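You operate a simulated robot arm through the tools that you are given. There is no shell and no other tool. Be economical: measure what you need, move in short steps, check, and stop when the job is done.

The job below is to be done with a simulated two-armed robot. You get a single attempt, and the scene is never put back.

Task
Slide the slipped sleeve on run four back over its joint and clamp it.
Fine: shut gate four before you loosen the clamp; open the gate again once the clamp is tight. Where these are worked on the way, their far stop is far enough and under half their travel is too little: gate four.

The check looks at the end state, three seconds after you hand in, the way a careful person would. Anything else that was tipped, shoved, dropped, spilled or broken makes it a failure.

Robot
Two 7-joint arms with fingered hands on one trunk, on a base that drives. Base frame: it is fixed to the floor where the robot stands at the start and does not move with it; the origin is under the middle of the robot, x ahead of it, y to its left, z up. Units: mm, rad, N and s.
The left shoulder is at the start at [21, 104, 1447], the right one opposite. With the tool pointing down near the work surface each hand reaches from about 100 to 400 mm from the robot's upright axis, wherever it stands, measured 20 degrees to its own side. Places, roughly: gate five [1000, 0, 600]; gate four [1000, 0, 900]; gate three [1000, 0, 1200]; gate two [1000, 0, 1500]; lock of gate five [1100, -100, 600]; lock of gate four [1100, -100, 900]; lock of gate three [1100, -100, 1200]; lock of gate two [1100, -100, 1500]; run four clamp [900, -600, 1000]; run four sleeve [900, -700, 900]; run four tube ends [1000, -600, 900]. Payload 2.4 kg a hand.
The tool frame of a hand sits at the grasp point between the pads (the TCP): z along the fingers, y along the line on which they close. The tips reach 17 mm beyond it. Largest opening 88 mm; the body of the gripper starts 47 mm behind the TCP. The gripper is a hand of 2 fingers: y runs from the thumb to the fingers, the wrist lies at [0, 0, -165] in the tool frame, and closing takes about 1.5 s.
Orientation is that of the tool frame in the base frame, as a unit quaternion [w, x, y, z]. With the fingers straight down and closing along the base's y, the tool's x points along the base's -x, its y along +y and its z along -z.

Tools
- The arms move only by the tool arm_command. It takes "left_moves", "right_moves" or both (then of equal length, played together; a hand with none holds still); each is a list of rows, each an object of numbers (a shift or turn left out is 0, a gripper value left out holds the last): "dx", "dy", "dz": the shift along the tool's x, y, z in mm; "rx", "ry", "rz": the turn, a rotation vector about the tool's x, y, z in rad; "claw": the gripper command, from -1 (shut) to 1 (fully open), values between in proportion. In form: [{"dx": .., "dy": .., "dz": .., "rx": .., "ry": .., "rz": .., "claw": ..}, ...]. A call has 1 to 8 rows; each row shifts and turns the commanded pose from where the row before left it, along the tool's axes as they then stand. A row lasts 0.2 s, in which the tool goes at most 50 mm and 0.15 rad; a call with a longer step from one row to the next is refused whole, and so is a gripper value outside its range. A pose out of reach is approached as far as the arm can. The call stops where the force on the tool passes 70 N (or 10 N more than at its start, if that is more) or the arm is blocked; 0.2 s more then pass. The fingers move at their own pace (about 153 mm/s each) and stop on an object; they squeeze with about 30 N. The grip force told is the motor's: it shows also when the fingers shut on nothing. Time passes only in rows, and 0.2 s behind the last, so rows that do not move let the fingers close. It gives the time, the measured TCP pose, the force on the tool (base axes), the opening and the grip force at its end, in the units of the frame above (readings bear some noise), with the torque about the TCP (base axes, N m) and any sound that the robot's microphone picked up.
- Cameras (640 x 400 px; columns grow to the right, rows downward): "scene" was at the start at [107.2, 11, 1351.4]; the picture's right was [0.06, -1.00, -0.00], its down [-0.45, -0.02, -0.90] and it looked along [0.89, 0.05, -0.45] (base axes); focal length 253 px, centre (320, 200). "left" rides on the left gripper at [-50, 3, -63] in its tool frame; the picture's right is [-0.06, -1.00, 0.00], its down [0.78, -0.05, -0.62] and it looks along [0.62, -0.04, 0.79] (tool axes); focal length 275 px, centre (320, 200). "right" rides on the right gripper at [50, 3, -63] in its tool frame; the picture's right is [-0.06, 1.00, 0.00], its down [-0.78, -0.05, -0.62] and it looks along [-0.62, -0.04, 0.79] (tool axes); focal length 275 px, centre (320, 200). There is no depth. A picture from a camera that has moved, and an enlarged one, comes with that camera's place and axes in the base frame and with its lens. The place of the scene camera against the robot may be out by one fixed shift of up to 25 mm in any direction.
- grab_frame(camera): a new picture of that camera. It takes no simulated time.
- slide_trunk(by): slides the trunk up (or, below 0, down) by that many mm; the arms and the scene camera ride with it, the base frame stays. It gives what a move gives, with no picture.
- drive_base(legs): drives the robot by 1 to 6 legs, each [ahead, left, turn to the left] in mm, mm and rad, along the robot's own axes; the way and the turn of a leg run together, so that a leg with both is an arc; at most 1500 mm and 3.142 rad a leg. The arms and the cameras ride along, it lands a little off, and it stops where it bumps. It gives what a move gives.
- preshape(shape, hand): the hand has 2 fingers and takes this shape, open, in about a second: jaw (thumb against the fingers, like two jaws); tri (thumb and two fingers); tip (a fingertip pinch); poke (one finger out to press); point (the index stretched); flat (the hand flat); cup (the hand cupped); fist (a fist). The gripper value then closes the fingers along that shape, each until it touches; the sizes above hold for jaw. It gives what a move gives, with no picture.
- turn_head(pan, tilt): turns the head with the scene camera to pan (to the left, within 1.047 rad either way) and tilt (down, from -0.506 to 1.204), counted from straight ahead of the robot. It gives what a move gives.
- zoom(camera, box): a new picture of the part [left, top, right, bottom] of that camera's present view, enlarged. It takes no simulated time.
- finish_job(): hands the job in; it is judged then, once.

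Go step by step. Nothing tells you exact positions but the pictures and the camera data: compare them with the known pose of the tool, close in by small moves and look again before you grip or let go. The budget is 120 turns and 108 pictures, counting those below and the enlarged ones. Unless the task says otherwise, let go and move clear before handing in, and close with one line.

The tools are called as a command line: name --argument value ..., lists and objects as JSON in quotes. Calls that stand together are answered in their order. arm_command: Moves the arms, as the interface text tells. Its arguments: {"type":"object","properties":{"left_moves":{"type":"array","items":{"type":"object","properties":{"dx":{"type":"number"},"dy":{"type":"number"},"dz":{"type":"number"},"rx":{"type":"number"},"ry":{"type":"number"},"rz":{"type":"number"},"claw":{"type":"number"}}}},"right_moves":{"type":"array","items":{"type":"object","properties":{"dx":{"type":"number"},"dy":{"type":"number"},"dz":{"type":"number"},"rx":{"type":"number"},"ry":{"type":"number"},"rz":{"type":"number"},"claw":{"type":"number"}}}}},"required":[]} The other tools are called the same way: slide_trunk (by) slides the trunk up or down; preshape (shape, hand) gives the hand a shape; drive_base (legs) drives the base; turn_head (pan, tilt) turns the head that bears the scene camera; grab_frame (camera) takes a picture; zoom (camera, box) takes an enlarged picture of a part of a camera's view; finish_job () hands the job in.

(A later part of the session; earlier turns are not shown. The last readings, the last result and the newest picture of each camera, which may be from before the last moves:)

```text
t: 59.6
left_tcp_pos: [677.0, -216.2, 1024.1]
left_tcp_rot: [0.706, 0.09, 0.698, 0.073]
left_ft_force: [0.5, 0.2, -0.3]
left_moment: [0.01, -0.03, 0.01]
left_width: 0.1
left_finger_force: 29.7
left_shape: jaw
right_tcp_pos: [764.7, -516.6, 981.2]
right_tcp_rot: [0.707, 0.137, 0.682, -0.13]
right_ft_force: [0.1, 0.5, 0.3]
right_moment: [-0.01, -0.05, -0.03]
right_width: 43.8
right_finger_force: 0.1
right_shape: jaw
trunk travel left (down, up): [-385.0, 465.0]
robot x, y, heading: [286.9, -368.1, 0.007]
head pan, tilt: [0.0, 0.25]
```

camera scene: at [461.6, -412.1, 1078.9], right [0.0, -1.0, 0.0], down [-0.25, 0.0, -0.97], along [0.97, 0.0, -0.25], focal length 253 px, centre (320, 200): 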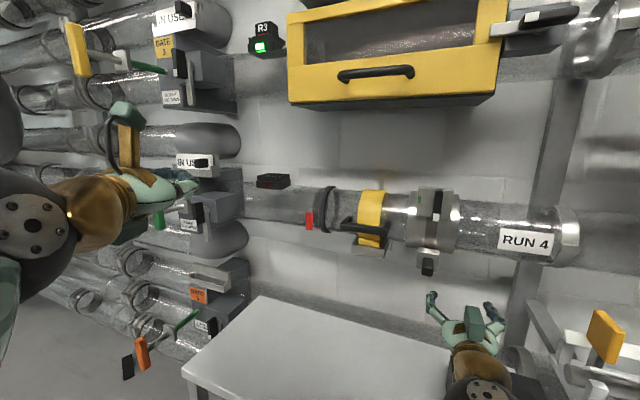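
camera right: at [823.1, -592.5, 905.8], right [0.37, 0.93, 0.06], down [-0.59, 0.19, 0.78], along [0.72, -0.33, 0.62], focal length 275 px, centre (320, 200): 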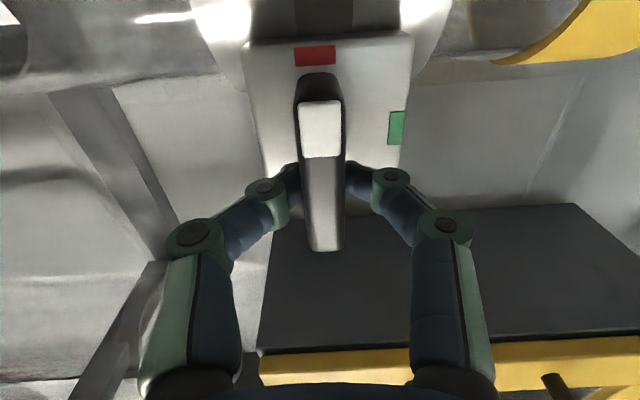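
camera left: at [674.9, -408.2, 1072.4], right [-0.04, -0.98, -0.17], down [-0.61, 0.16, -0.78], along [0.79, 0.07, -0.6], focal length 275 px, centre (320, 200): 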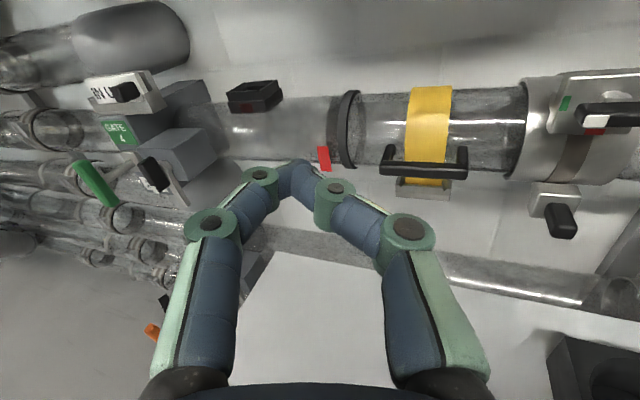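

arm_command --right_moves '[{"ry": 0.035, "dx": 28, "dy": -16, "claw": 0.3}, {"dy": -16, "dz": 20}, {"dz": 35}, {"dz": 35}, {}]'

grab_frame --camera "right"

```text
t: 60.8
left_tcp_pos: [678.5, -216.7, 1025.4]
left_tcp_rot: [0.706, 0.09, 0.698, 0.072]
left_ft_force: [0.4, 0.4, 0.2]
left_moment: [0.0, -0.02, 0.01]
left_width: 0.0
left_finger_force: 29.5
left_shape: jaw
right_tcp_pos: [835.3, -573.0, 940.6]
right_tcp_rot: [0.686, 0.142, 0.703, -0.121]
right_ft_force: [-0.1, -0.1, -0.8]
right_moment: [0.03, 0.0, 0.01]
right_width: 56.8
right_finger_force: 0.1
right_shape: jaw
trunk travel left (down, up): [-385.0, 465.0]
robot x, y, heading: [287.7, -366.3, 0.004]
head pan, tilt: [0.0, 0.25]
```

```text
39 pictures are left
camera right: at [776.2, -546.2, 893.9], right [0.37, 0.93, 0.09], down [-0.58, 0.16, 0.8], along [0.73, -0.34, 0.59], focal length 275 px, centre (320, 200)
```

right: 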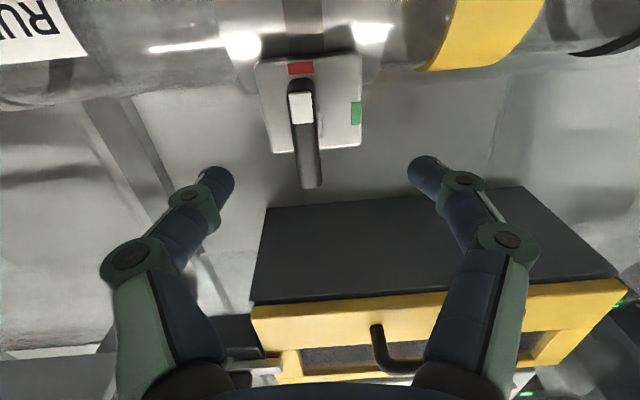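

Slight correction: 6 mm right, 13 mm up, then forward 59 mm and close.

arm_command --right_moves '[{"rx": 0.009, "ry": -0.029, "rz": -0.023, "dx": -13, "dy": -6}, {"dz": 30}, {"dz": 29}, {}, {"claw": -1}, {}, {}, {}]'

grab_frame --camera "right"

```text
t: 62.6
left_tcp_pos: [678.2, -217.3, 1024.0]
left_tcp_rot: [0.706, 0.091, 0.698, 0.073]
left_ft_force: [-0.4, 0.4, -0.6]
left_moment: [0.03, 0.01, 0.02]
left_width: 0.0
left_finger_force: 29.7
left_shape: jaw
right_tcp_pos: [887.4, -601.9, 955.9]
right_tcp_rot: [0.695, 0.135, 0.693, -0.135]
right_ft_force: [4.0, -2.9, 1.3]
right_moment: [-0.01, 0.0, -0.02]
right_width: 7.3
right_finger_force: 29.7
right_shape: jaw
trunk travel left (down, up): [-385.0, 465.0]
robot x, y, heading: [293.2, -364.2, 0.007]
head pan, tilt: [0.0, 0.25]
```

```text
38 pictures are left
camera right: at [827.7, -575.8, 905.7], right [0.37, 0.93, 0.06], down [-0.59, 0.19, 0.78], along [0.71, -0.33, 0.62], focal length 275 px, centre (320, 200)
```

right: 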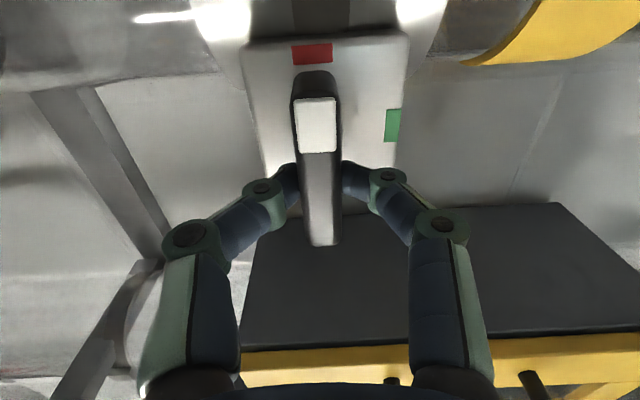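

Gripped at the same place. I'll slide in 3 mm steps, 9 mm in all, and watch the force.

arm_command --right_moves '[{"dy": 3}, {"dy": 3}, {"dy": 3}, {}]'

zoom --camera "scene" --box '[300, 165, 460, 265]'

```text
t: 63.6
left_tcp_pos: [676.6, -217.6, 1025.5]
left_tcp_rot: [0.706, 0.092, 0.698, 0.072]
left_ft_force: [-0.3, -0.7, 1.1]
left_moment: [0.03, 0.0, 0.04]
left_width: 0.0
left_finger_force: 30.2
left_shape: jaw
right_tcp_pos: [888.6, -594.0, 954.4]
right_tcp_rot: [0.694, 0.135, 0.694, -0.135]
right_ft_force: [5.0, -11.6, 8.1]
right_moment: [-0.1, -0.06, -0.13]
right_width: 9.0
right_finger_force: 30.0
right_shape: jaw
trunk travel left (down, up): [-385.0, 465.0]
robot x, y, heading: [288.8, -362.9, 0.007]
head pan, tilt: [0.0, 0.25]
```

```text
4.00 times, centred on (380, 215) of scene
camera zoom: at [400.7, -360.0, 1079.0], right [0.01, -1.0, 0.0], down [-0.25, 0.0, -0.97], along [0.97, 0.01, -0.25], focal length 1012 px, centre (80, 140)
```

zoom: 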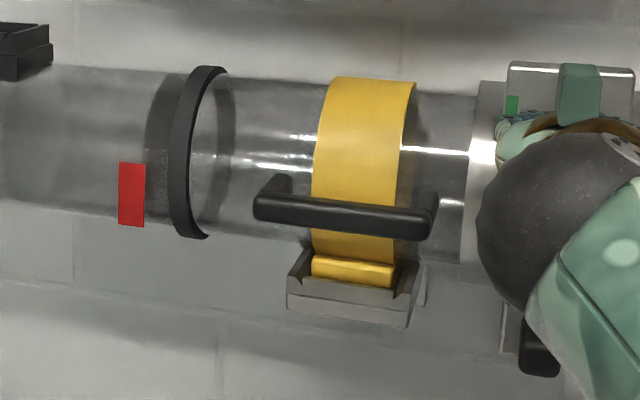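

arm_command --right_moves '[{"dy": 3}, {"dy": 3}, {"dy": 3}, {"dy": 3}, {}]'

zoom --camera "scene" --box '[300, 165, 460, 265]'

```text
t: 64.8
left_tcp_pos: [675.6, -218.1, 1025.9]
left_tcp_rot: [0.707, 0.092, 0.698, 0.073]
left_ft_force: [-0.4, -0.3, -0.4]
left_moment: [0.02, 0.0, -0.03]
left_width: 0.0
left_finger_force: 30.4
left_shape: jaw
right_tcp_pos: [893.1, -583.8, 952.9]
right_tcp_rot: [0.695, 0.136, 0.693, -0.134]
right_ft_force: [0.4, -17.0, 11.0]
right_moment: [-0.27, -0.02, -0.15]
right_width: 17.5
right_finger_force: 29.7
right_shape: jaw
trunk travel left (down, up): [-385.0, 465.0]
robot x, y, heading: [286.6, -365.9, 0.011]
head pan, tilt: [0.0, 0.25]
```

```text
4.00 times, centred on (380, 215) of scene
camera zoom: at [399.9, -360.5, 1079.1], right [0.01, -1.0, 0.0], down [-0.25, 0.0, -0.97], along [0.97, 0.01, -0.25], focal length 1012 px, centre (80, 140)
```

zoom: 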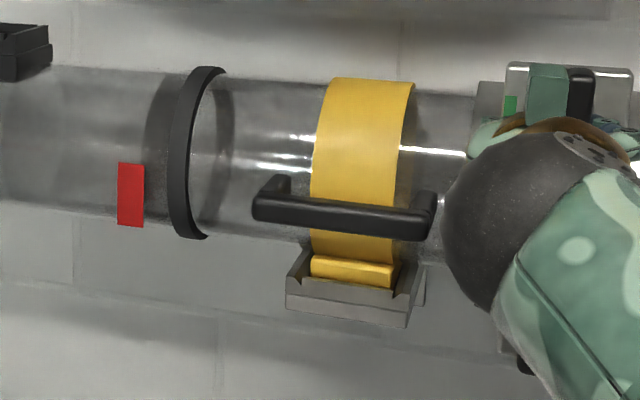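

The fingers spread to 17 mm while the sleeve hardly moved, which suggests it has met something. I'll let go and look closely before deciding.

arm_command --right_moves '[{"dy": -12}, {"claw": 0.3}, {}, {"dz": -45}, {"dz": -40}, {"dx": 40}, {"dx": 40}, {"dx": 30}]'

grab_frame --camera "right"

zoom --camera "scene" --box '[340, 165, 480, 265]'

```text
t: 66.6
left_tcp_pos: [677.6, -216.8, 1024.4]
left_tcp_rot: [0.706, 0.092, 0.698, 0.072]
left_ft_force: [0.1, -0.2, 0.1]
left_moment: [0.01, 0.01, 0.01]
left_width: 0.0
left_finger_force: 29.6
left_shape: jaw
right_tcp_pos: [810.0, -564.1, 843.4]
right_tcp_rot: [0.695, 0.134, 0.694, -0.136]
right_ft_force: [0.2, 0.3, 0.6]
right_moment: [0.05, 0.0, -0.01]
right_width: 57.1
right_finger_force: 0.1
right_shape: jaw
trunk travel left (down, up): [-385.0, 465.0]
robot x, y, heading: [285.2, -363.3, 0.013]
head pan, tilt: [0.0, 0.25]
```

```text
35 pictures are left
camera right: at [751.5, -536.8, 793.8], right [0.37, 0.93, 0.06], down [-0.59, 0.19, 0.78], along [0.71, -0.33, 0.62], focal length 275 px, centre (320, 200)
```

right: 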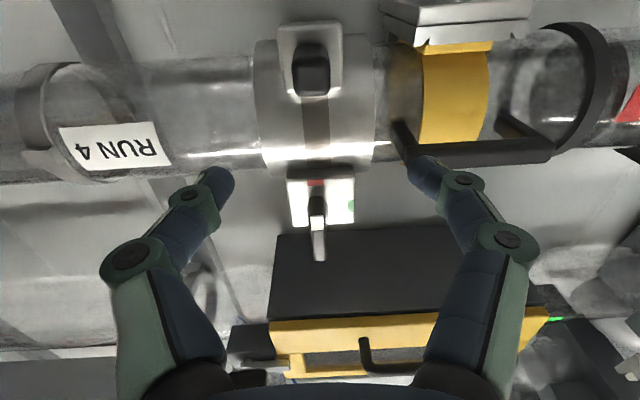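

```text
4.00 times, centred on (410, 215) of scene
camera zoom: at [400.7, -358.9, 1078.9], right [0.01, -1.0, 0.0], down [-0.25, 0.0, -0.97], along [0.97, 0.01, -0.25], focal length 1012 px, centre (-40, 140)
```

zoom: 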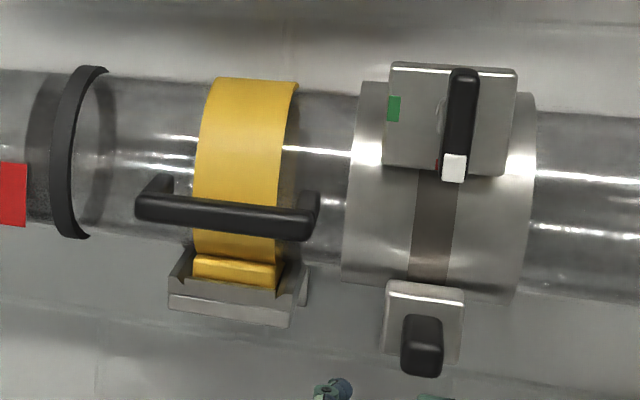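

The band still stands ~15 mm clear of the hatch handle, so it met either an inner stop or mere friction. I'll roll the hand and push the knob from its right side with closed fingers for a firmer test.

arm_command --right_moves '[{"dy": -20, "dx": 5, "claw": -1}, {"dy": -22, "dx": 5, "dz": 10}, {"rz": 0.15}, {"rz": 0.15}, {"rz": 0.15}, {"rz": 0.15}, {"rz": 0.15}, {"rz": 0.15}]'

arm_command --right_moves '[{"rz": 0.15}, {"rz": 0.15}, {"rz": 0.15}, {"rz": 0.15}, {"rz": 0.0708}, {}]'

grab_frame --camera "right"

```text
t: 68.4
left_tcp_pos: [677.4, -217.0, 1025.3]
left_tcp_rot: [0.706, 0.092, 0.698, 0.072]
left_ft_force: [0.2, 0.2, 0.9]
left_moment: [-0.02, 0.0, -0.02]
left_width: 0.0
left_finger_force: 30.1
left_shape: jaw
right_tcp_pos: [802.0, -604.7, 832.2]
right_tcp_rot: [0.684, 0.424, 0.565, 0.181]
right_ft_force: [0.3, 0.5, 0.2]
right_moment: [0.03, 0.01, 0.0]
right_width: 0.0
right_finger_force: 30.1
right_shape: jaw
trunk travel left (down, up): [-385.0, 465.0]
robot x, y, heading: [288.3, -364.4, 0.011]
head pan, tilt: [0.0, 0.25]
```

```text
t: 69.8
left_tcp_pos: [677.6, -216.4, 1022.7]
left_tcp_rot: [0.706, 0.091, 0.698, 0.073]
left_ft_force: [0.5, 0.2, -0.2]
left_moment: [-0.03, 0.01, 0.01]
left_width: 0.2
left_finger_force: 30.1
left_shape: jaw
right_tcp_pos: [802.2, -604.8, 833.6]
right_tcp_rot: [0.587, 0.585, 0.395, 0.395]
right_ft_force: [0.0, -0.8, 0.3]
right_moment: [0.01, -0.02, -0.02]
right_width: 0.2
right_finger_force: 29.9
right_shape: jaw
trunk travel left (down, up): [-385.0, 465.0]
robot x, y, heading: [288.3, -365.4, 0.009]
head pan, tilt: [0.0, 0.25]
```

```text
33 pictures are left
camera right: at [762.3, -536.2, 836.5], right [-0.02, -0.06, 1.0], down [-0.87, -0.5, -0.05], along [0.5, -0.87, -0.04], focal length 275 px, centre (320, 200)
```

right: 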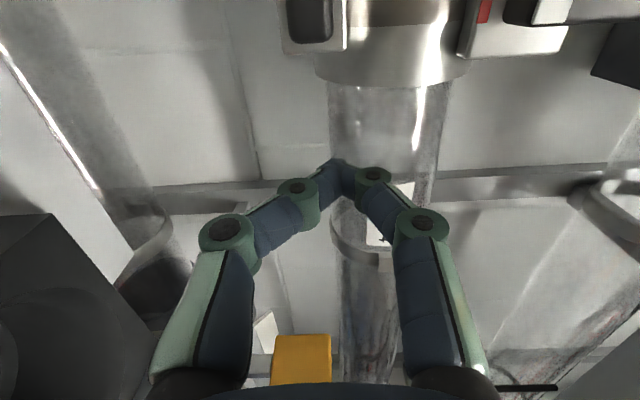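

The knob is at about (905, -606, 831), and the fingers are 38 mm to its right. I'll advance beside it, then push left in small steps.

arm_command --right_moves '[{"dz": 40}, {"dz": 40}, {"dx": 6}, {"dx": 6}, {"dx": 4}, {}]'

grab_frame --camera "right"

```text
t: 71.2
left_tcp_pos: [677.0, -216.8, 1024.8]
left_tcp_rot: [0.706, 0.092, 0.698, 0.073]
left_ft_force: [0.0, -0.9, 0.1]
left_moment: [0.03, 0.02, 0.03]
left_width: 0.1
left_finger_force: 30.0
left_shape: jaw
right_tcp_pos: [882.9, -619.8, 833.5]
right_tcp_rot: [0.587, 0.586, 0.395, 0.396]
right_ft_force: [0.1, -1.0, 0.4]
right_moment: [-0.01, 0.02, 0.05]
right_width: 0.0
right_finger_force: 30.7
right_shape: jaw
trunk travel left (down, up): [-385.0, 465.0]
robot x, y, heading: [288.0, -366.5, 0.009]
head pan, tilt: [0.0, 0.25]
```

```text
32 pictures are left
camera right: at [842.6, -550.5, 837.2], right [-0.02, -0.06, 1.0], down [-0.87, -0.5, -0.05], along [0.5, -0.87, -0.04], focal length 275 px, centre (320, 200)
```

right: 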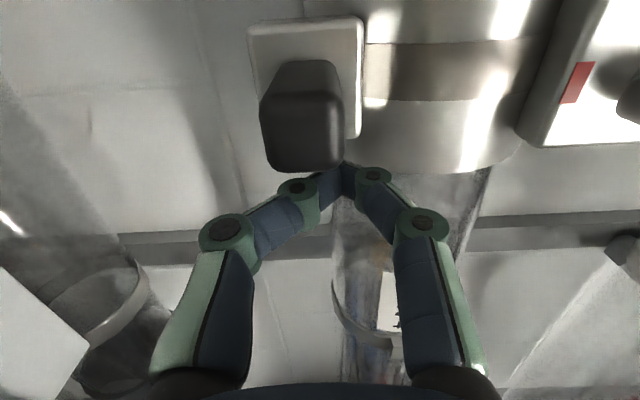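

The knob's centre is ~12 mm lower than my fingertips; I'll drop 11 mm and push.

arm_command --right_moves '[{"dy": -11}, {"dx": 5}, {"dx": 4}, {"dx": 4}, {}]'

grab_frame --camera "right"

```text
t: 72.4
left_tcp_pos: [677.3, -218.1, 1024.1]
left_tcp_rot: [0.706, 0.092, 0.698, 0.072]
left_ft_force: [-0.2, -0.7, -0.7]
left_moment: [-0.04, -0.01, 0.02]
left_width: 0.0
left_finger_force: 29.9
left_shape: jaw
right_tcp_pos: [886.5, -613.0, 827.4]
right_tcp_rot: [0.587, 0.586, 0.396, 0.394]
right_ft_force: [-2.2, -10.1, -4.2]
right_moment: [0.01, 0.02, -0.04]
right_width: 0.1
right_finger_force: 30.5
right_shape: jaw
right hand out of reach, approached as far as the arm can: row 2
trunk travel left (down, up): [-385.0, 465.0]
robot x, y, heading: [285.7, -364.9, 0.005]
head pan, tilt: [0.0, 0.25]
```

```text
31 pictures are left
camera right: at [845.1, -543.1, 830.6], right [-0.02, -0.06, 1.0], down [-0.87, -0.49, -0.05], along [0.5, -0.87, -0.04], focal length 275 px, centre (320, 200)
```

right: 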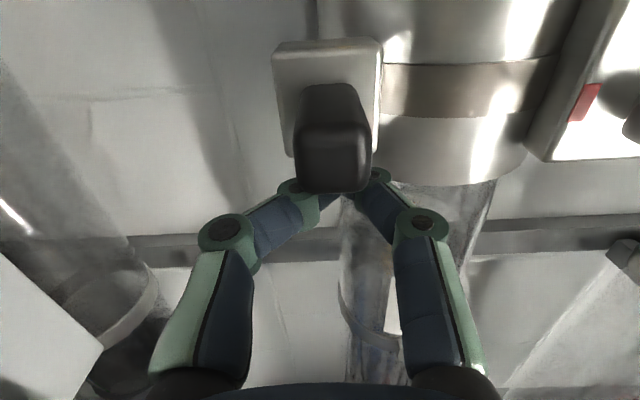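

Contact at ~10 N. I'll push a bit harder and see whether it moves.

arm_command --right_moves '[{"dx": 4}, {"dx": 4}, {"dx": 4}, {}]'

```text
t: 73.4
left_tcp_pos: [677.4, -221.2, 1025.8]
left_tcp_rot: [0.707, 0.092, 0.698, 0.074]
left_ft_force: [-0.5, 0.1, -0.3]
left_moment: [-0.04, 0.0, 0.0]
left_width: 0.0
left_finger_force: 30.1
left_shape: jaw
right_tcp_pos: [886.0, -612.3, 827.5]
right_tcp_rot: [0.587, 0.588, 0.394, 0.393]
right_ft_force: [-18.8, -33.8, -10.8]
right_moment: [-0.01, 0.05, -0.24]
right_width: 0.1
right_finger_force: 30.0
right_shape: jaw
right hand out of reach, approached as far as the arm can: row 1, 3
trunk travel left (down, up): [-385.0, 465.0]
robot x, y, heading: [286.6, -364.8, 0.001]
head pan, tilt: [0.0, 0.25]
```

38 N with no movement: the sleeve is at its end stop, i.e. home over the joint. I'll back off, roll the hand back and re-grip the lever to tighten.

arm_command --right_moves '[{"dx": -14}, {"dz": -45}, {"dz": -45}, {"rz": -0.15}, {"rz": -0.15}, {"rz": -0.15}, {"rz": -0.15}, {"rz": -0.15, "claw": 0.3}]'

arm_command --right_moves '[{"rz": -0.15}, {"rz": -0.15}, {"rz": -0.15}, {"rz": -0.15}, {"rz": -0.15}, {"rz": -0.0708}, {}]'

```text
t: 75.2
left_tcp_pos: [676.6, -216.6, 1025.7]
left_tcp_rot: [0.706, 0.092, 0.698, 0.072]
left_ft_force: [-0.2, -0.1, 1.0]
left_moment: [-0.02, -0.01, -0.01]
left_width: 0.2
left_finger_force: 30.2
left_shape: jaw
right_tcp_pos: [800.2, -584.7, 831.5]
right_tcp_rot: [0.691, 0.399, 0.583, 0.152]
right_ft_force: [-0.3, 0.2, -0.6]
right_moment: [0.01, -0.03, -0.02]
right_width: 48.0
right_finger_force: 0.1
right_shape: jaw
trunk travel left (down, up): [-385.0, 465.0]
robot x, y, heading: [288.8, -366.4, 0.011]
head pan, tilt: [0.0, 0.25]
```

```text
t: 76.8
left_tcp_pos: [677.8, -216.5, 1024.3]
left_tcp_rot: [0.706, 0.091, 0.698, 0.072]
left_ft_force: [0.2, 0.0, 0.3]
left_moment: [-0.02, 0.01, -0.02]
left_width: 0.1
left_finger_force: 29.6
left_shape: jaw
right_tcp_pos: [800.2, -582.8, 831.1]
right_tcp_rot: [0.695, 0.134, 0.694, -0.135]
right_ft_force: [-0.4, -0.6, 0.7]
right_moment: [0.01, 0.03, -0.03]
right_width: 57.1
right_finger_force: 0.1
right_shape: jaw
trunk travel left (down, up): [-385.0, 465.0]
robot x, y, heading: [288.1, -363.9, 0.008]
head pan, tilt: [0.0, 0.25]
```

arm_command --right_moves '[{"dx": -42, "dy": 5}, {"dx": -42, "dy": 5}, {"dx": -40, "dy": 6}, {"dz": 28}, {}]'

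grab_frame --camera "right"

```text
t: 78.0
left_tcp_pos: [678.3, -216.7, 1024.3]
left_tcp_rot: [0.706, 0.091, 0.698, 0.072]
left_ft_force: [0.0, -0.4, 0.6]
left_moment: [-0.02, -0.02, 0.0]
left_width: 0.1
left_finger_force: 30.0
left_shape: jaw
right_tcp_pos: [829.9, -579.0, 952.9]
right_tcp_rot: [0.694, 0.134, 0.694, -0.134]
right_ft_force: [0.9, -1.2, 0.5]
right_moment: [-0.01, 0.0, -0.01]
right_width: 57.0
right_finger_force: 0.1
right_shape: jaw
trunk travel left (down, up): [-385.0, 465.0]
robot x, y, heading: [289.4, -366.1, 0.009]
head pan, tilt: [0.0, 0.25]
```

```text
30 pictures are left
camera right: at [772.2, -552.6, 904.3], right [0.37, 0.93, 0.06], down [-0.59, 0.19, 0.78], along [0.71, -0.33, 0.62], focal length 275 px, centre (320, 200)
```

right: 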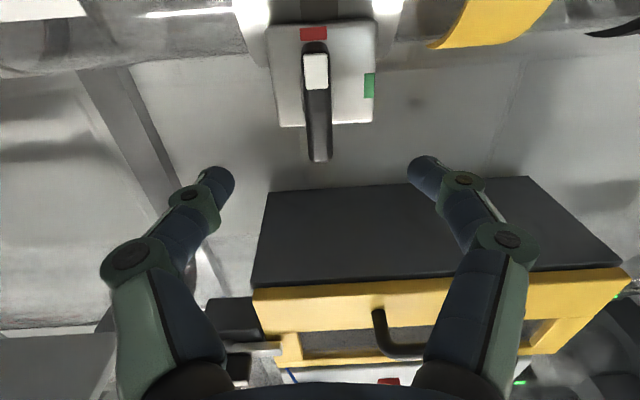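

Lined up. I'll advance, close, then turn the lever back toward green.

arm_command --right_moves '[{"dz": 30, "dx": -1}, {"dz": 30}, {}, {"claw": -1}, {}, {}, {}, {}]'

arm_command --right_moves '[{"rz": 0.14}, {"rz": 0.14}, {"rz": 0.14}, {"rz": 0.14}, {"rz": 0.14}, {"rz": 0.14}, {"rz": 0.14}, {"rz": 0.14}]'

grab_frame --camera "right"

```text
t: 79.8
left_tcp_pos: [677.7, -216.7, 1024.4]
left_tcp_rot: [0.706, 0.09, 0.699, 0.072]
left_ft_force: [-0.8, 0.2, -0.2]
left_moment: [0.01, -0.05, 0.02]
left_width: 0.0
left_finger_force: 29.8
left_shape: jaw
right_tcp_pos: [885.2, -600.3, 954.5]
right_tcp_rot: [0.694, 0.135, 0.694, -0.135]
right_ft_force: [3.1, -2.9, 1.8]
right_moment: [-0.04, -0.03, 0.0]
right_width: 7.5
right_finger_force: 30.1
right_shape: jaw
trunk travel left (down, up): [-385.0, 465.0]
robot x, y, heading: [287.7, -366.1, 0.01]
head pan, tilt: [0.0, 0.25]
```

```text
t: 81.6
left_tcp_pos: [678.2, -216.6, 1025.3]
left_tcp_rot: [0.706, 0.091, 0.698, 0.073]
left_ft_force: [0.0, 0.6, -0.1]
left_moment: [0.01, -0.01, 0.02]
left_width: 0.1
left_finger_force: 30.2
left_shape: jaw
right_tcp_pos: [886.7, -602.2, 956.3]
right_tcp_rot: [0.66, 0.484, 0.515, 0.255]
right_ft_force: [-3.1, -4.7, -2.7]
right_moment: [-0.03, 0.14, -0.07]
right_width: 9.6
right_finger_force: 30.1
right_shape: jaw
trunk travel left (down, up): [-385.0, 465.0]
robot x, y, heading: [287.5, -364.7, 0.006]
head pan, tilt: [0.0, 0.25]
```

```text
29 pictures are left
camera right: at [844.9, -536.6, 937.4], right [0.14, 0.35, 0.93], down [-0.85, -0.44, 0.3], along [0.51, -0.83, 0.23], focal length 275 px, centre (320, 200)
```

right: 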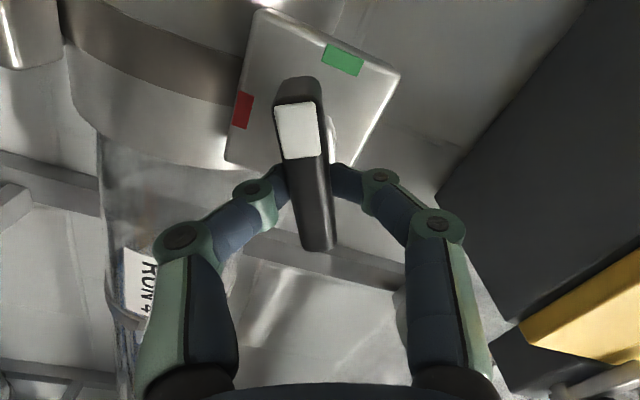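

The lever follows with a little lag. I'll turn past 90° a bit until the stop.

arm_command --right_moves '[{"rz": 0.12}, {"rz": 0.12}, {"rz": 0.12}, {"rz": 0.1}, {"rz": 0.1}, {}]'

grab_frame --camera "right"

zoom --camera "scene" --box '[340, 165, 480, 265]'

```text
t: 83.0
left_tcp_pos: [677.9, -217.8, 1024.5]
left_tcp_rot: [0.706, 0.093, 0.698, 0.073]
left_ft_force: [0.6, -0.2, -0.2]
left_moment: [-0.02, -0.01, 0.01]
left_width: 0.1
left_finger_force: 30.1
left_shape: jaw
right_tcp_pos: [886.6, -603.5, 955.4]
right_tcp_rot: [0.563, 0.608, 0.362, 0.427]
right_ft_force: [-7.6, -10.3, -7.2]
right_moment: [-0.16, 0.2, -0.16]
right_width: 10.0
right_finger_force: 30.6
right_shape: jaw
trunk travel left (down, up): [-385.0, 465.0]
robot x, y, heading: [286.5, -365.7, 0.004]
head pan, tilt: [0.0, 0.25]
```

```text
28 pictures are left
camera right: at [845.9, -534.8, 964.5], right [-0.06, -0.16, 0.98], down [-0.86, -0.48, -0.14], along [0.5, -0.86, -0.11], focal length 275 px, centre (320, 200)
```

right: 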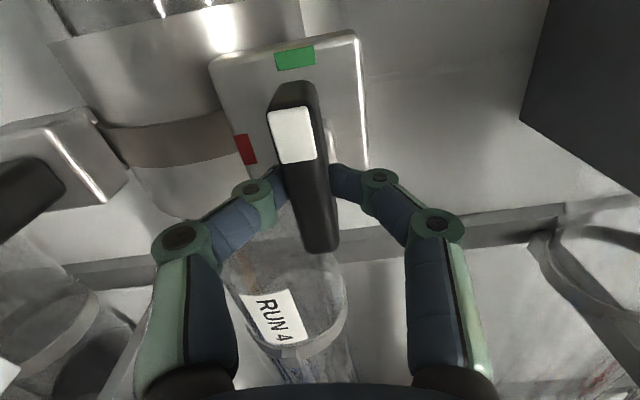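

```text
4.00 times, centred on (410, 215) of scene
camera zoom: at [400.3, -360.2, 1078.9], right [0.01, -1.0, 0.0], down [-0.25, 0.0, -0.97], along [0.97, 0.01, -0.25], focal length 1012 px, centre (-40, 140)
```

zoom: 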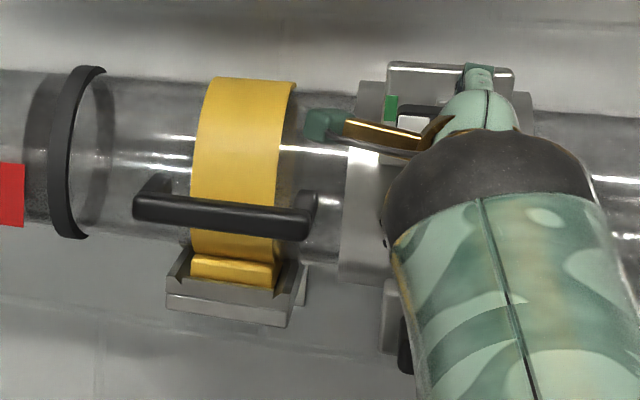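

The tip is nearly at green. I'll turn a little more against the stop, then open and view.

arm_command --right_moves '[{"rz": 0.1}, {"rz": 0.1}, {"rz": 0.06}, {}]'

grab_frame --camera "right"

```text
t: 84.0
left_tcp_pos: [676.3, -218.8, 1024.9]
left_tcp_rot: [0.707, 0.092, 0.698, 0.073]
left_ft_force: [-0.5, 0.7, -0.4]
left_moment: [-0.01, 0.0, 0.0]
left_width: 0.1
left_finger_force: 29.8
left_shape: jaw
right_tcp_pos: [886.4, -603.3, 956.7]
right_tcp_rot: [0.503, 0.649, 0.28, 0.497]
right_ft_force: [-11.4, -13.3, -6.8]
right_moment: [-0.5, 0.25, -0.16]
right_width: 10.5
right_finger_force: 30.2
right_shape: jaw
trunk travel left (down, up): [-385.0, 465.0]
robot x, y, heading: [286.1, -364.8, 0.01]
head pan, tilt: [0.0, 0.25]
```

```text
26 pictures are left
camera right: at [844.2, -538.5, 977.1], right [-0.16, -0.39, 0.91], down [-0.84, -0.43, -0.33], along [0.52, -0.82, -0.26], focal length 275 px, centre (320, 200)
```

right: 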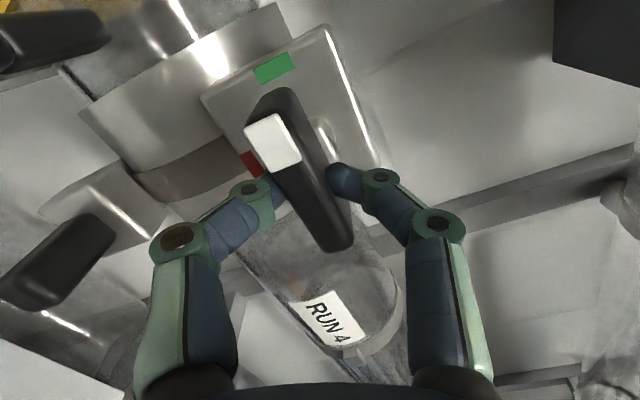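

The lever stayed put against its stop while the hand turned on, so the clamp is tight. I'll release, back straight off and check.

arm_command --right_moves '[{"rz": -0.12}, {"rz": -0.12, "claw": 0.6}, {}, {}, {"dz": -40}, {"dz": -40}, {"dz": -20}]'

grab_frame --camera "right"

zoom --camera "scene" --box '[340, 165, 480, 265]'

```text
t: 85.6
left_tcp_pos: [677.4, -217.8, 1025.1]
left_tcp_rot: [0.706, 0.091, 0.698, 0.073]
left_ft_force: [-0.1, 1.3, -0.3]
left_moment: [-0.02, 0.03, 0.0]
left_width: 0.0
left_finger_force: 30.1
left_shape: jaw
right_tcp_pos: [823.5, -581.8, 1054.0]
right_tcp_rot: [0.611, 0.556, 0.301, 0.476]
right_ft_force: [-0.3, -0.8, -0.7]
right_moment: [0.0, 0.02, -0.04]
right_width: 70.2
right_finger_force: 0.1
right_shape: jaw
trunk travel left (down, up): [-385.0, 465.0]
robot x, y, heading: [283.7, -364.7, 0.007]
head pan, tilt: [0.0, 0.25]
stopped in row 7 (right hand): the arm was blocked; the commanded pose is now the measured one
```

```text
25 pictures are left
camera right: at [783.9, -513.4, 1053.0], right [-0.27, -0.13, 0.95], down [-0.83, -0.47, -0.3], along [0.49, -0.87, 0.02], focal length 275 px, centre (320, 200)
```

right: 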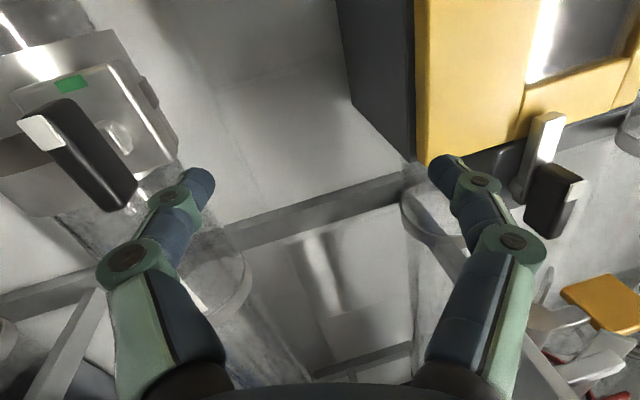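

```text
4.00 times, centred on (410, 215) of scene
camera zoom: at [400.8, -359.1, 1078.9], right [0.01, -1.0, 0.0], down [-0.25, 0.0, -0.97], along [0.97, 0.01, -0.25], focal length 1012 px, centre (-40, 140)
```

zoom: 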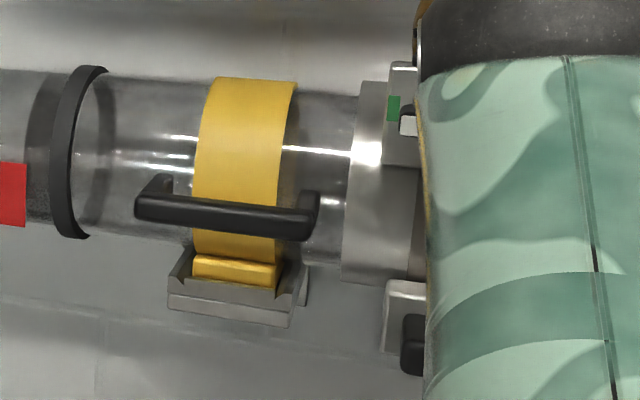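

The lever is back at green and the hand is clear of it, though the arm lifted up. I'll drive straight back to clear the wall and look at the whole.

drive_base --legs '[[-150, 0, 0]]'

turn_head --pan -0.35 --tilt 0.2

grab_frame --camera "scene"

```text
t: 87.0
left_tcp_pos: [526.6, -217.6, 1024.9]
left_tcp_rot: [0.706, 0.092, 0.698, 0.073]
left_ft_force: [0.5, -0.5, 0.2]
left_moment: [0.01, 0.01, -0.01]
left_width: 0.1
left_finger_force: 30.1
left_shape: jaw
right_tcp_pos: [671.7, -583.9, 1052.5]
right_tcp_rot: [0.61, 0.556, 0.302, 0.477]
right_ft_force: [-0.1, 0.4, -0.2]
right_moment: [-0.01, 0.0, -0.01]
right_width: 70.3
right_finger_force: 0.1
right_shape: jaw
trunk travel left (down, up): [-385.0, 465.0]
robot x, y, heading: [137.5, -371.4, 0.004]
head pan, tilt: [0.0, 0.25]
```

```text
t: 87.8
left_tcp_pos: [525.9, -216.9, 1025.4]
left_tcp_rot: [0.706, 0.091, 0.698, 0.072]
left_ft_force: [0.2, 0.1, 0.4]
left_moment: [0.0, 0.02, -0.02]
left_width: 0.0
left_finger_force: 30.3
left_shape: jaw
right_tcp_pos: [671.2, -585.8, 1053.1]
right_tcp_rot: [0.612, 0.554, 0.304, 0.475]
right_ft_force: [0.2, 0.4, -0.1]
right_moment: [0.01, 0.02, 0.02]
right_width: 70.0
right_finger_force: 0.0
right_shape: jaw
trunk travel left (down, up): [-385.0, 465.0]
robot x, y, heading: [134.9, -365.5, 0.009]
head pan, tilt: [-0.351, 0.201]
```

```text
23 pictures are left
camera scene: at [248.3, -367.9, 1080.4], right [-0.08, -1.0, 0.0], down [-0.23, 0.02, -0.97], along [0.97, -0.08, -0.23], focal length 253 px, centre (320, 200)
```

scene: 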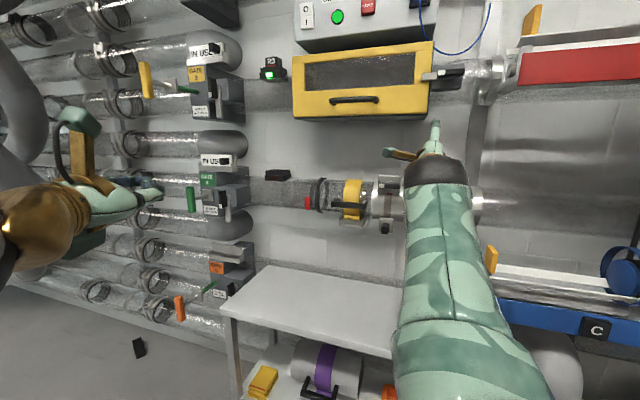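

Nothing else looks disturbed. Next is opening the gate, which needs the left hand aligned to the wall. First I'll re-orient both hands and draw the right one in and down.

arm_command --left_moves '[{"rx": 0.118, "ry": -0.011, "rz": -0.077}, {"rx": 0.118, "ry": -0.011, "rz": -0.077}, {"rx": 0.118, "ry": -0.011, "rz": -0.077}, {}, {}, {}, {}, {}]' --right_moves '[{"rx": 0.0129, "ry": 0.0142, "rz": -0.1435}, {"rx": 0.0129, "ry": 0.0142, "rz": -0.1435}, {"rx": 0.0129, "ry": 0.0142, "rz": -0.1435}, {"rx": 0.0129, "ry": 0.0142, "rz": -0.1435}, {"rx": 0.0129, "ry": 0.0142, "rz": -0.1435}, {"rx": 0.0129, "ry": 0.0142, "rz": -0.1435}, {"rx": 0.0129, "ry": 0.0142, "rz": -0.1435}, {"rx": 0.0129, "ry": 0.0142, "rz": -0.1435}]'

arm_command --right_moves '[{"rx": 0.0129, "ry": 0.0142, "rz": -0.1435}, {"rx": 0.0129, "ry": 0.0142, "rz": -0.1435}, {"rx": 0.0129, "ry": 0.0142, "rz": -0.1435}, {"rx": 0.0129, "ry": 0.0142, "rz": -0.1435}, {"dx": 45}, {"dx": 45, "dy": -20}, {"dx": 45, "dy": -20}, {"dx": 45, "dy": -20}]'

```text
t: 89.6
left_tcp_pos: [525.9, -218.3, 1024.4]
left_tcp_rot: [0.695, 0.135, 0.694, -0.135]
left_ft_force: [-0.2, -0.4, 0.3]
left_moment: [-0.01, -0.01, 0.0]
left_width: 0.0
left_finger_force: 29.7
left_shape: jaw
right_tcp_pos: [671.8, -583.0, 1053.1]
right_tcp_rot: [0.725, 0.306, 0.611, 0.082]
right_ft_force: [-0.3, -0.3, 0.3]
right_moment: [0.01, -0.01, 0.02]
right_width: 70.1
right_finger_force: 0.0
right_shape: jaw
trunk travel left (down, up): [-385.0, 465.0]
robot x, y, heading: [136.6, -368.3, 0.007]
head pan, tilt: [-0.351, 0.201]
```

```text
t: 91.4
left_tcp_pos: [525.7, -217.3, 1024.5]
left_tcp_rot: [0.694, 0.135, 0.694, -0.135]
left_ft_force: [0.2, -0.2, -0.6]
left_moment: [0.02, 0.01, 0.01]
left_width: 0.0
left_finger_force: 29.9
left_shape: jaw
right_tcp_pos: [649.6, -638.8, 874.3]
right_tcp_rot: [0.693, 0.136, 0.695, -0.132]
right_ft_force: [-0.1, -0.1, 0.3]
right_moment: [0.01, 0.0, 0.01]
right_width: 70.4
right_finger_force: 0.0
right_shape: jaw
trunk travel left (down, up): [-385.0, 465.0]
robot x, y, heading: [136.2, -363.9, 0.003]
head pan, tilt: [-0.351, 0.201]
```

arm_command --right_moves '[{"dz": -40, "dy": -20}, {"dz": -40, "dy": -20}, {"dz": -40, "dy": -20}, {"dz": -40, "dy": -20}, {}]'

zoom --camera "scene" --box '[270, 150, 430, 250]'

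```text
t: 92.6
left_tcp_pos: [524.7, -216.7, 1024.3]
left_tcp_rot: [0.695, 0.134, 0.694, -0.134]
left_ft_force: [0.8, 0.2, -0.2]
left_moment: [0.0, 0.0, 0.02]
left_width: 0.1
left_finger_force: 30.2
left_shape: jaw
right_tcp_pos: [473.5, -652.1, 872.5]
right_tcp_rot: [0.694, 0.136, 0.694, -0.133]
right_ft_force: [0.1, 0.4, 1.0]
right_moment: [0.0, 0.01, 0.01]
right_width: 70.2
right_finger_force: 0.0
right_shape: jaw
trunk travel left (down, up): [-385.0, 465.0]
robot x, y, heading: [136.6, -367.7, 0.007]
head pan, tilt: [-0.351, 0.201]
```

```text
4.00 times, centred on (350, 200) of scene
camera zoom: at [242.8, -391.8, 1083.5], right [-0.34, -0.94, 0.0], down [-0.19, 0.07, -0.98], along [0.92, -0.33, -0.2], focal length 1012 px, centre (200, 200)
```

zoom: 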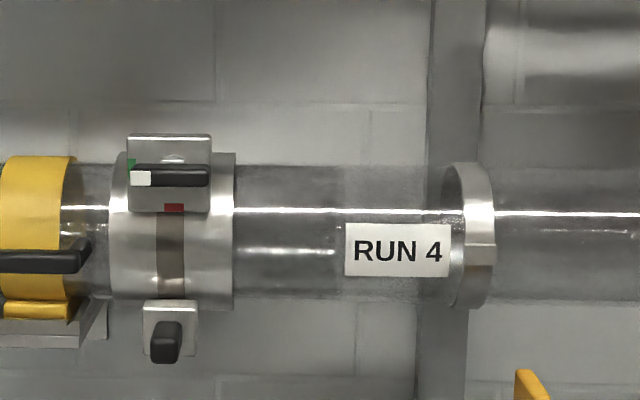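

The clamp lever is back at green with the sleeve home. Now I drive to the gate with the left hand, stopping short to look.

drive_base --legs '[[0, 140, 0], [230, 0, 0]]'

arm_command --left_moves '[{"dx": 40, "claw": 0.6}, {"dx": 40}, {"dx": 35}, {}, {}]'

grab_frame --camera "left"

turn_head --pan 0.2 --tilt 0.25

grab_frame --camera "scene"

```text
t: 95.3
left_tcp_pos: [753.2, -74.7, 1024.2]
left_tcp_rot: [0.694, 0.135, 0.694, -0.135]
left_ft_force: [0.1, -0.2, 0.3]
left_moment: [-0.02, -0.01, 0.01]
left_width: 0.2
left_finger_force: 30.0
left_shape: jaw
right_tcp_pos: [703.0, -508.0, 872.5]
right_tcp_rot: [0.694, 0.136, 0.694, -0.132]
right_ft_force: [0.1, 0.5, 1.2]
right_moment: [0.0, -0.01, 0.02]
right_width: 70.0
right_finger_force: 0.0
right_shape: jaw
trunk travel left (down, up): [-385.0, 465.0]
robot x, y, heading: [363.5, -225.4, 0.008]
head pan, tilt: [-0.351, 0.201]
```

```text
t: 96.5
left_tcp_pos: [753.8, -74.2, 911.8]
left_tcp_rot: [0.694, 0.133, 0.695, -0.133]
left_ft_force: [-0.7, 0.2, -0.1]
left_moment: [-0.06, 0.0, -0.01]
left_width: 70.4
left_finger_force: 0.0
left_shape: jaw
right_tcp_pos: [703.1, -509.2, 871.7]
right_tcp_rot: [0.694, 0.136, 0.694, -0.132]
right_ft_force: [-0.2, -0.5, 0.1]
right_moment: [0.04, 0.0, 0.01]
right_width: 70.2
right_finger_force: 0.0
right_shape: jaw
trunk travel left (down, up): [-385.0, 465.0]
robot x, y, heading: [363.7, -227.1, 0.001]
head pan, tilt: [-0.351, 0.201]
```

```text
21 pictures are left
camera left: at [695.7, -47.5, 960.3], right [-0.37, -0.93, 0.06], down [-0.59, 0.19, -0.78], along [0.71, -0.33, -0.62], focal length 275 px, centre (320, 200)
```

left: 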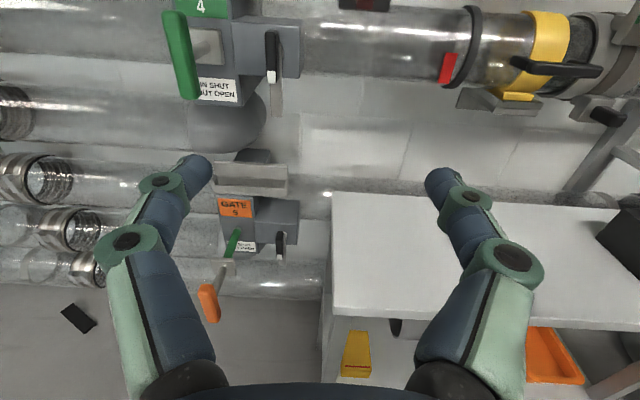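

```text
t: 97.4
left_tcp_pos: [753.1, -74.7, 910.0]
left_tcp_rot: [0.694, 0.133, 0.695, -0.133]
left_ft_force: [-0.3, -0.4, 1.4]
left_moment: [-0.01, 0.0, 0.0]
left_width: 70.1
left_finger_force: 0.0
left_shape: jaw
right_tcp_pos: [703.6, -508.2, 871.2]
right_tcp_rot: [0.694, 0.136, 0.694, -0.132]
right_ft_force: [-0.7, 0.3, -0.6]
right_moment: [0.0, 0.02, 0.01]
right_width: 70.5
right_finger_force: 0.0
right_shape: jaw
trunk travel left (down, up): [-385.0, 465.0]
robot x, y, heading: [363.2, -223.4, 0.006]
head pan, tilt: [0.201, 0.25]
```

```text
20 pictures are left
camera scene: at [475.1, -198.9, 1079.0], right [0.21, -0.98, 0.0], down [-0.24, -0.05, -0.97], along [0.95, 0.2, -0.25], focal length 253 px, centre (320, 200)
```

scene: 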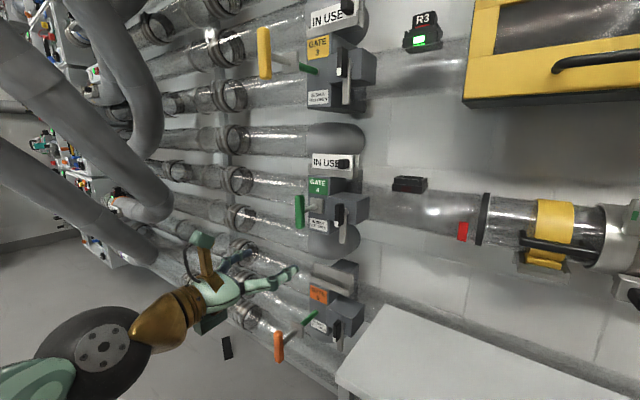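

The bar is at about (1011, -37, 904), collar at the housing. I'll shift the left hand in line with it along the wall, drive 50 closer and advance.

arm_command --left_moves '[{"dy": 45}, {"dy": 45}, {"dy": 23}, {"dx": 4}]'

drive_base --legs '[[50, 0, 0]]'

arm_command --left_moves '[{"dz": 40}, {"dz": 40}, {"dz": 20}, {}]'

grab_frame --camera "left"

```text
t: 98.4
left_tcp_pos: [794.5, 31.0, 905.6]
left_tcp_rot: [0.694, 0.134, 0.694, -0.135]
left_ft_force: [-1.8, 0.4, -0.5]
left_moment: [-0.01, 0.01, -0.01]
left_width: 70.7
left_finger_force: 0.0
left_shape: jaw
right_tcp_pos: [701.8, -509.7, 872.0]
right_tcp_rot: [0.694, 0.136, 0.694, -0.133]
right_ft_force: [-0.7, -1.0, -0.3]
right_moment: [-0.02, -0.03, 0.0]
right_width: 70.1
right_finger_force: 0.0
right_shape: jaw
trunk travel left (down, up): [-385.0, 465.0]
robot x, y, heading: [367.6, -222.8, 0.009]
head pan, tilt: [0.201, 0.25]
```

```text
t: 99.3
left_tcp_pos: [844.9, 31.4, 906.8]
left_tcp_rot: [0.694, 0.134, 0.695, -0.134]
left_ft_force: [-0.2, 0.2, 0.3]
left_moment: [0.01, 0.05, -0.01]
left_width: 70.4
left_finger_force: 0.0
left_shape: jaw
right_tcp_pos: [751.7, -509.5, 872.2]
right_tcp_rot: [0.694, 0.136, 0.694, -0.133]
right_ft_force: [0.8, -0.2, 0.4]
right_moment: [-0.02, -0.03, 0.01]
right_width: 70.4
right_finger_force: 0.1
right_shape: jaw
trunk travel left (down, up): [-385.0, 465.0]
robot x, y, heading: [412.7, -225.9, 0.011]
head pan, tilt: [0.201, 0.25]
```

```text
t: 100.3
left_tcp_pos: [935.7, -7.4, 903.8]
left_tcp_rot: [0.694, 0.135, 0.694, -0.135]
left_ft_force: [-0.1, 0.5, 0.0]
left_moment: [-0.01, -0.02, 0.0]
left_width: 70.4
left_finger_force: 0.1
left_shape: jaw
right_tcp_pos: [750.9, -508.7, 871.4]
right_tcp_rot: [0.694, 0.136, 0.695, -0.132]
right_ft_force: [0.2, 0.7, 0.8]
right_moment: [0.04, 0.0, 0.04]
right_width: 70.3
right_finger_force: 0.0
right_shape: jaw
trunk travel left (down, up): [-385.0, 465.0]
robot x, y, heading: [415.1, -225.4, 0.008]
head pan, tilt: [0.201, 0.25]
```

```text
19 pictures are left
camera left: at [878.0, 20.0, 954.2], right [-0.37, -0.93, 0.06], down [-0.59, 0.19, -0.78], along [0.71, -0.33, -0.62], focal length 275 px, centre (320, 200)
```

left: 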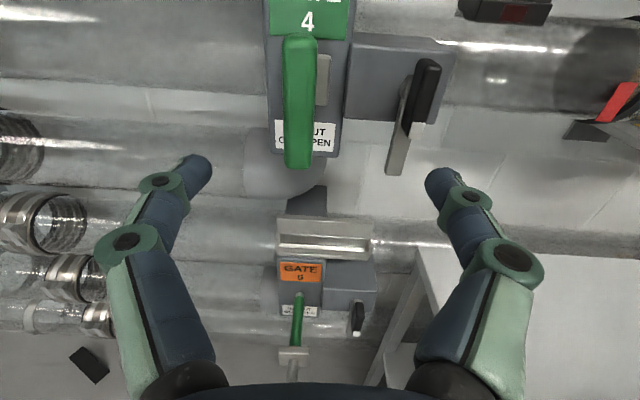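

Shift 10 mm left and advance 78 mm to straddle the bar.

arm_command --left_moves '[{"dy": 10, "dz": 20}, {"dz": 30}, {"dz": 28}, {}]'

grab_frame --camera "left"

```text
t: 101.3
left_tcp_pos: [1012.4, -27.3, 905.8]
left_tcp_rot: [0.694, 0.133, 0.695, -0.134]
left_ft_force: [-0.5, 0.2, 0.2]
left_moment: [0.0, 0.04, 0.02]
left_width: 70.3
left_finger_force: 0.1
left_shape: jaw
right_tcp_pos: [750.6, -507.8, 872.6]
right_tcp_rot: [0.694, 0.136, 0.694, -0.133]
right_ft_force: [0.3, -0.7, -0.7]
right_moment: [-0.01, -0.02, -0.02]
right_width: 70.4
right_finger_force: 0.1
right_shape: jaw
trunk travel left (down, up): [-385.0, 465.0]
robot x, y, heading: [411.8, -224.7, 0.009]
head pan, tilt: [0.201, 0.25]
```

```text
18 pictures are left
camera left: at [954.9, 1.1, 955.1], right [-0.37, -0.93, 0.06], down [-0.59, 0.19, -0.78], along [0.71, -0.33, -0.62], focal length 275 px, centre (320, 200)
```

left: 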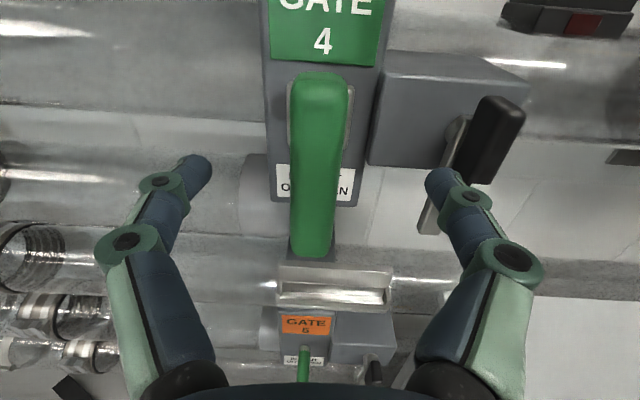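

The bar is centred between the fingers. I'll close and pull straight out a little.

arm_command --left_moves '[{"dz": 6}, {"claw": -1}, {}, {}, {}, {}, {}, {}]'

arm_command --left_moves '[{"dz": -8}, {"dz": -10}, {"dz": -12}, {"dz": -12}, {}]'

grab_frame --camera "left"

```text
t: 103.2
left_tcp_pos: [1019.2, -28.4, 905.9]
left_tcp_rot: [0.694, 0.135, 0.694, -0.135]
left_ft_force: [-1.0, -0.2, -0.1]
left_moment: [-0.01, -0.01, 0.01]
left_width: 0.0
left_finger_force: 30.5
left_shape: jaw
right_tcp_pos: [752.4, -508.2, 872.3]
right_tcp_rot: [0.694, 0.137, 0.694, -0.133]
right_ft_force: [0.6, -0.8, 0.1]
right_moment: [0.01, 0.0, -0.01]
right_width: 70.2
right_finger_force: 0.0
right_shape: jaw
trunk travel left (down, up): [-385.0, 465.0]
robot x, y, heading: [411.0, -226.4, 0.007]
head pan, tilt: [0.201, 0.25]
```

```text
t: 104.3
left_tcp_pos: [979.1, -12.5, 904.8]
left_tcp_rot: [0.694, 0.134, 0.695, -0.134]
left_ft_force: [0.9, -1.2, 0.1]
left_moment: [-0.03, 0.03, 0.0]
left_width: 0.2
left_finger_force: 30.7
left_shape: jaw
right_tcp_pos: [751.8, -509.4, 872.6]
right_tcp_rot: [0.694, 0.136, 0.694, -0.132]
right_ft_force: [-0.5, -0.1, -0.7]
right_moment: [0.01, 0.0, -0.02]
right_width: 70.1
right_finger_force: 0.1
right_shape: jaw
trunk travel left (down, up): [-385.0, 465.0]
robot x, y, heading: [416.6, -221.7, 0.013]
head pan, tilt: [0.201, 0.25]
```

```text
17 pictures are left
camera left: at [921.4, 15.6, 954.2], right [-0.37, -0.93, 0.06], down [-0.59, 0.19, -0.78], along [0.71, -0.33, -0.62], focal length 275 px, centre (320, 200)
```

left: 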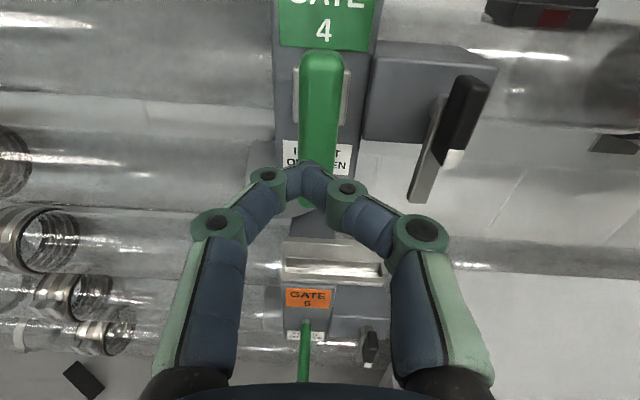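

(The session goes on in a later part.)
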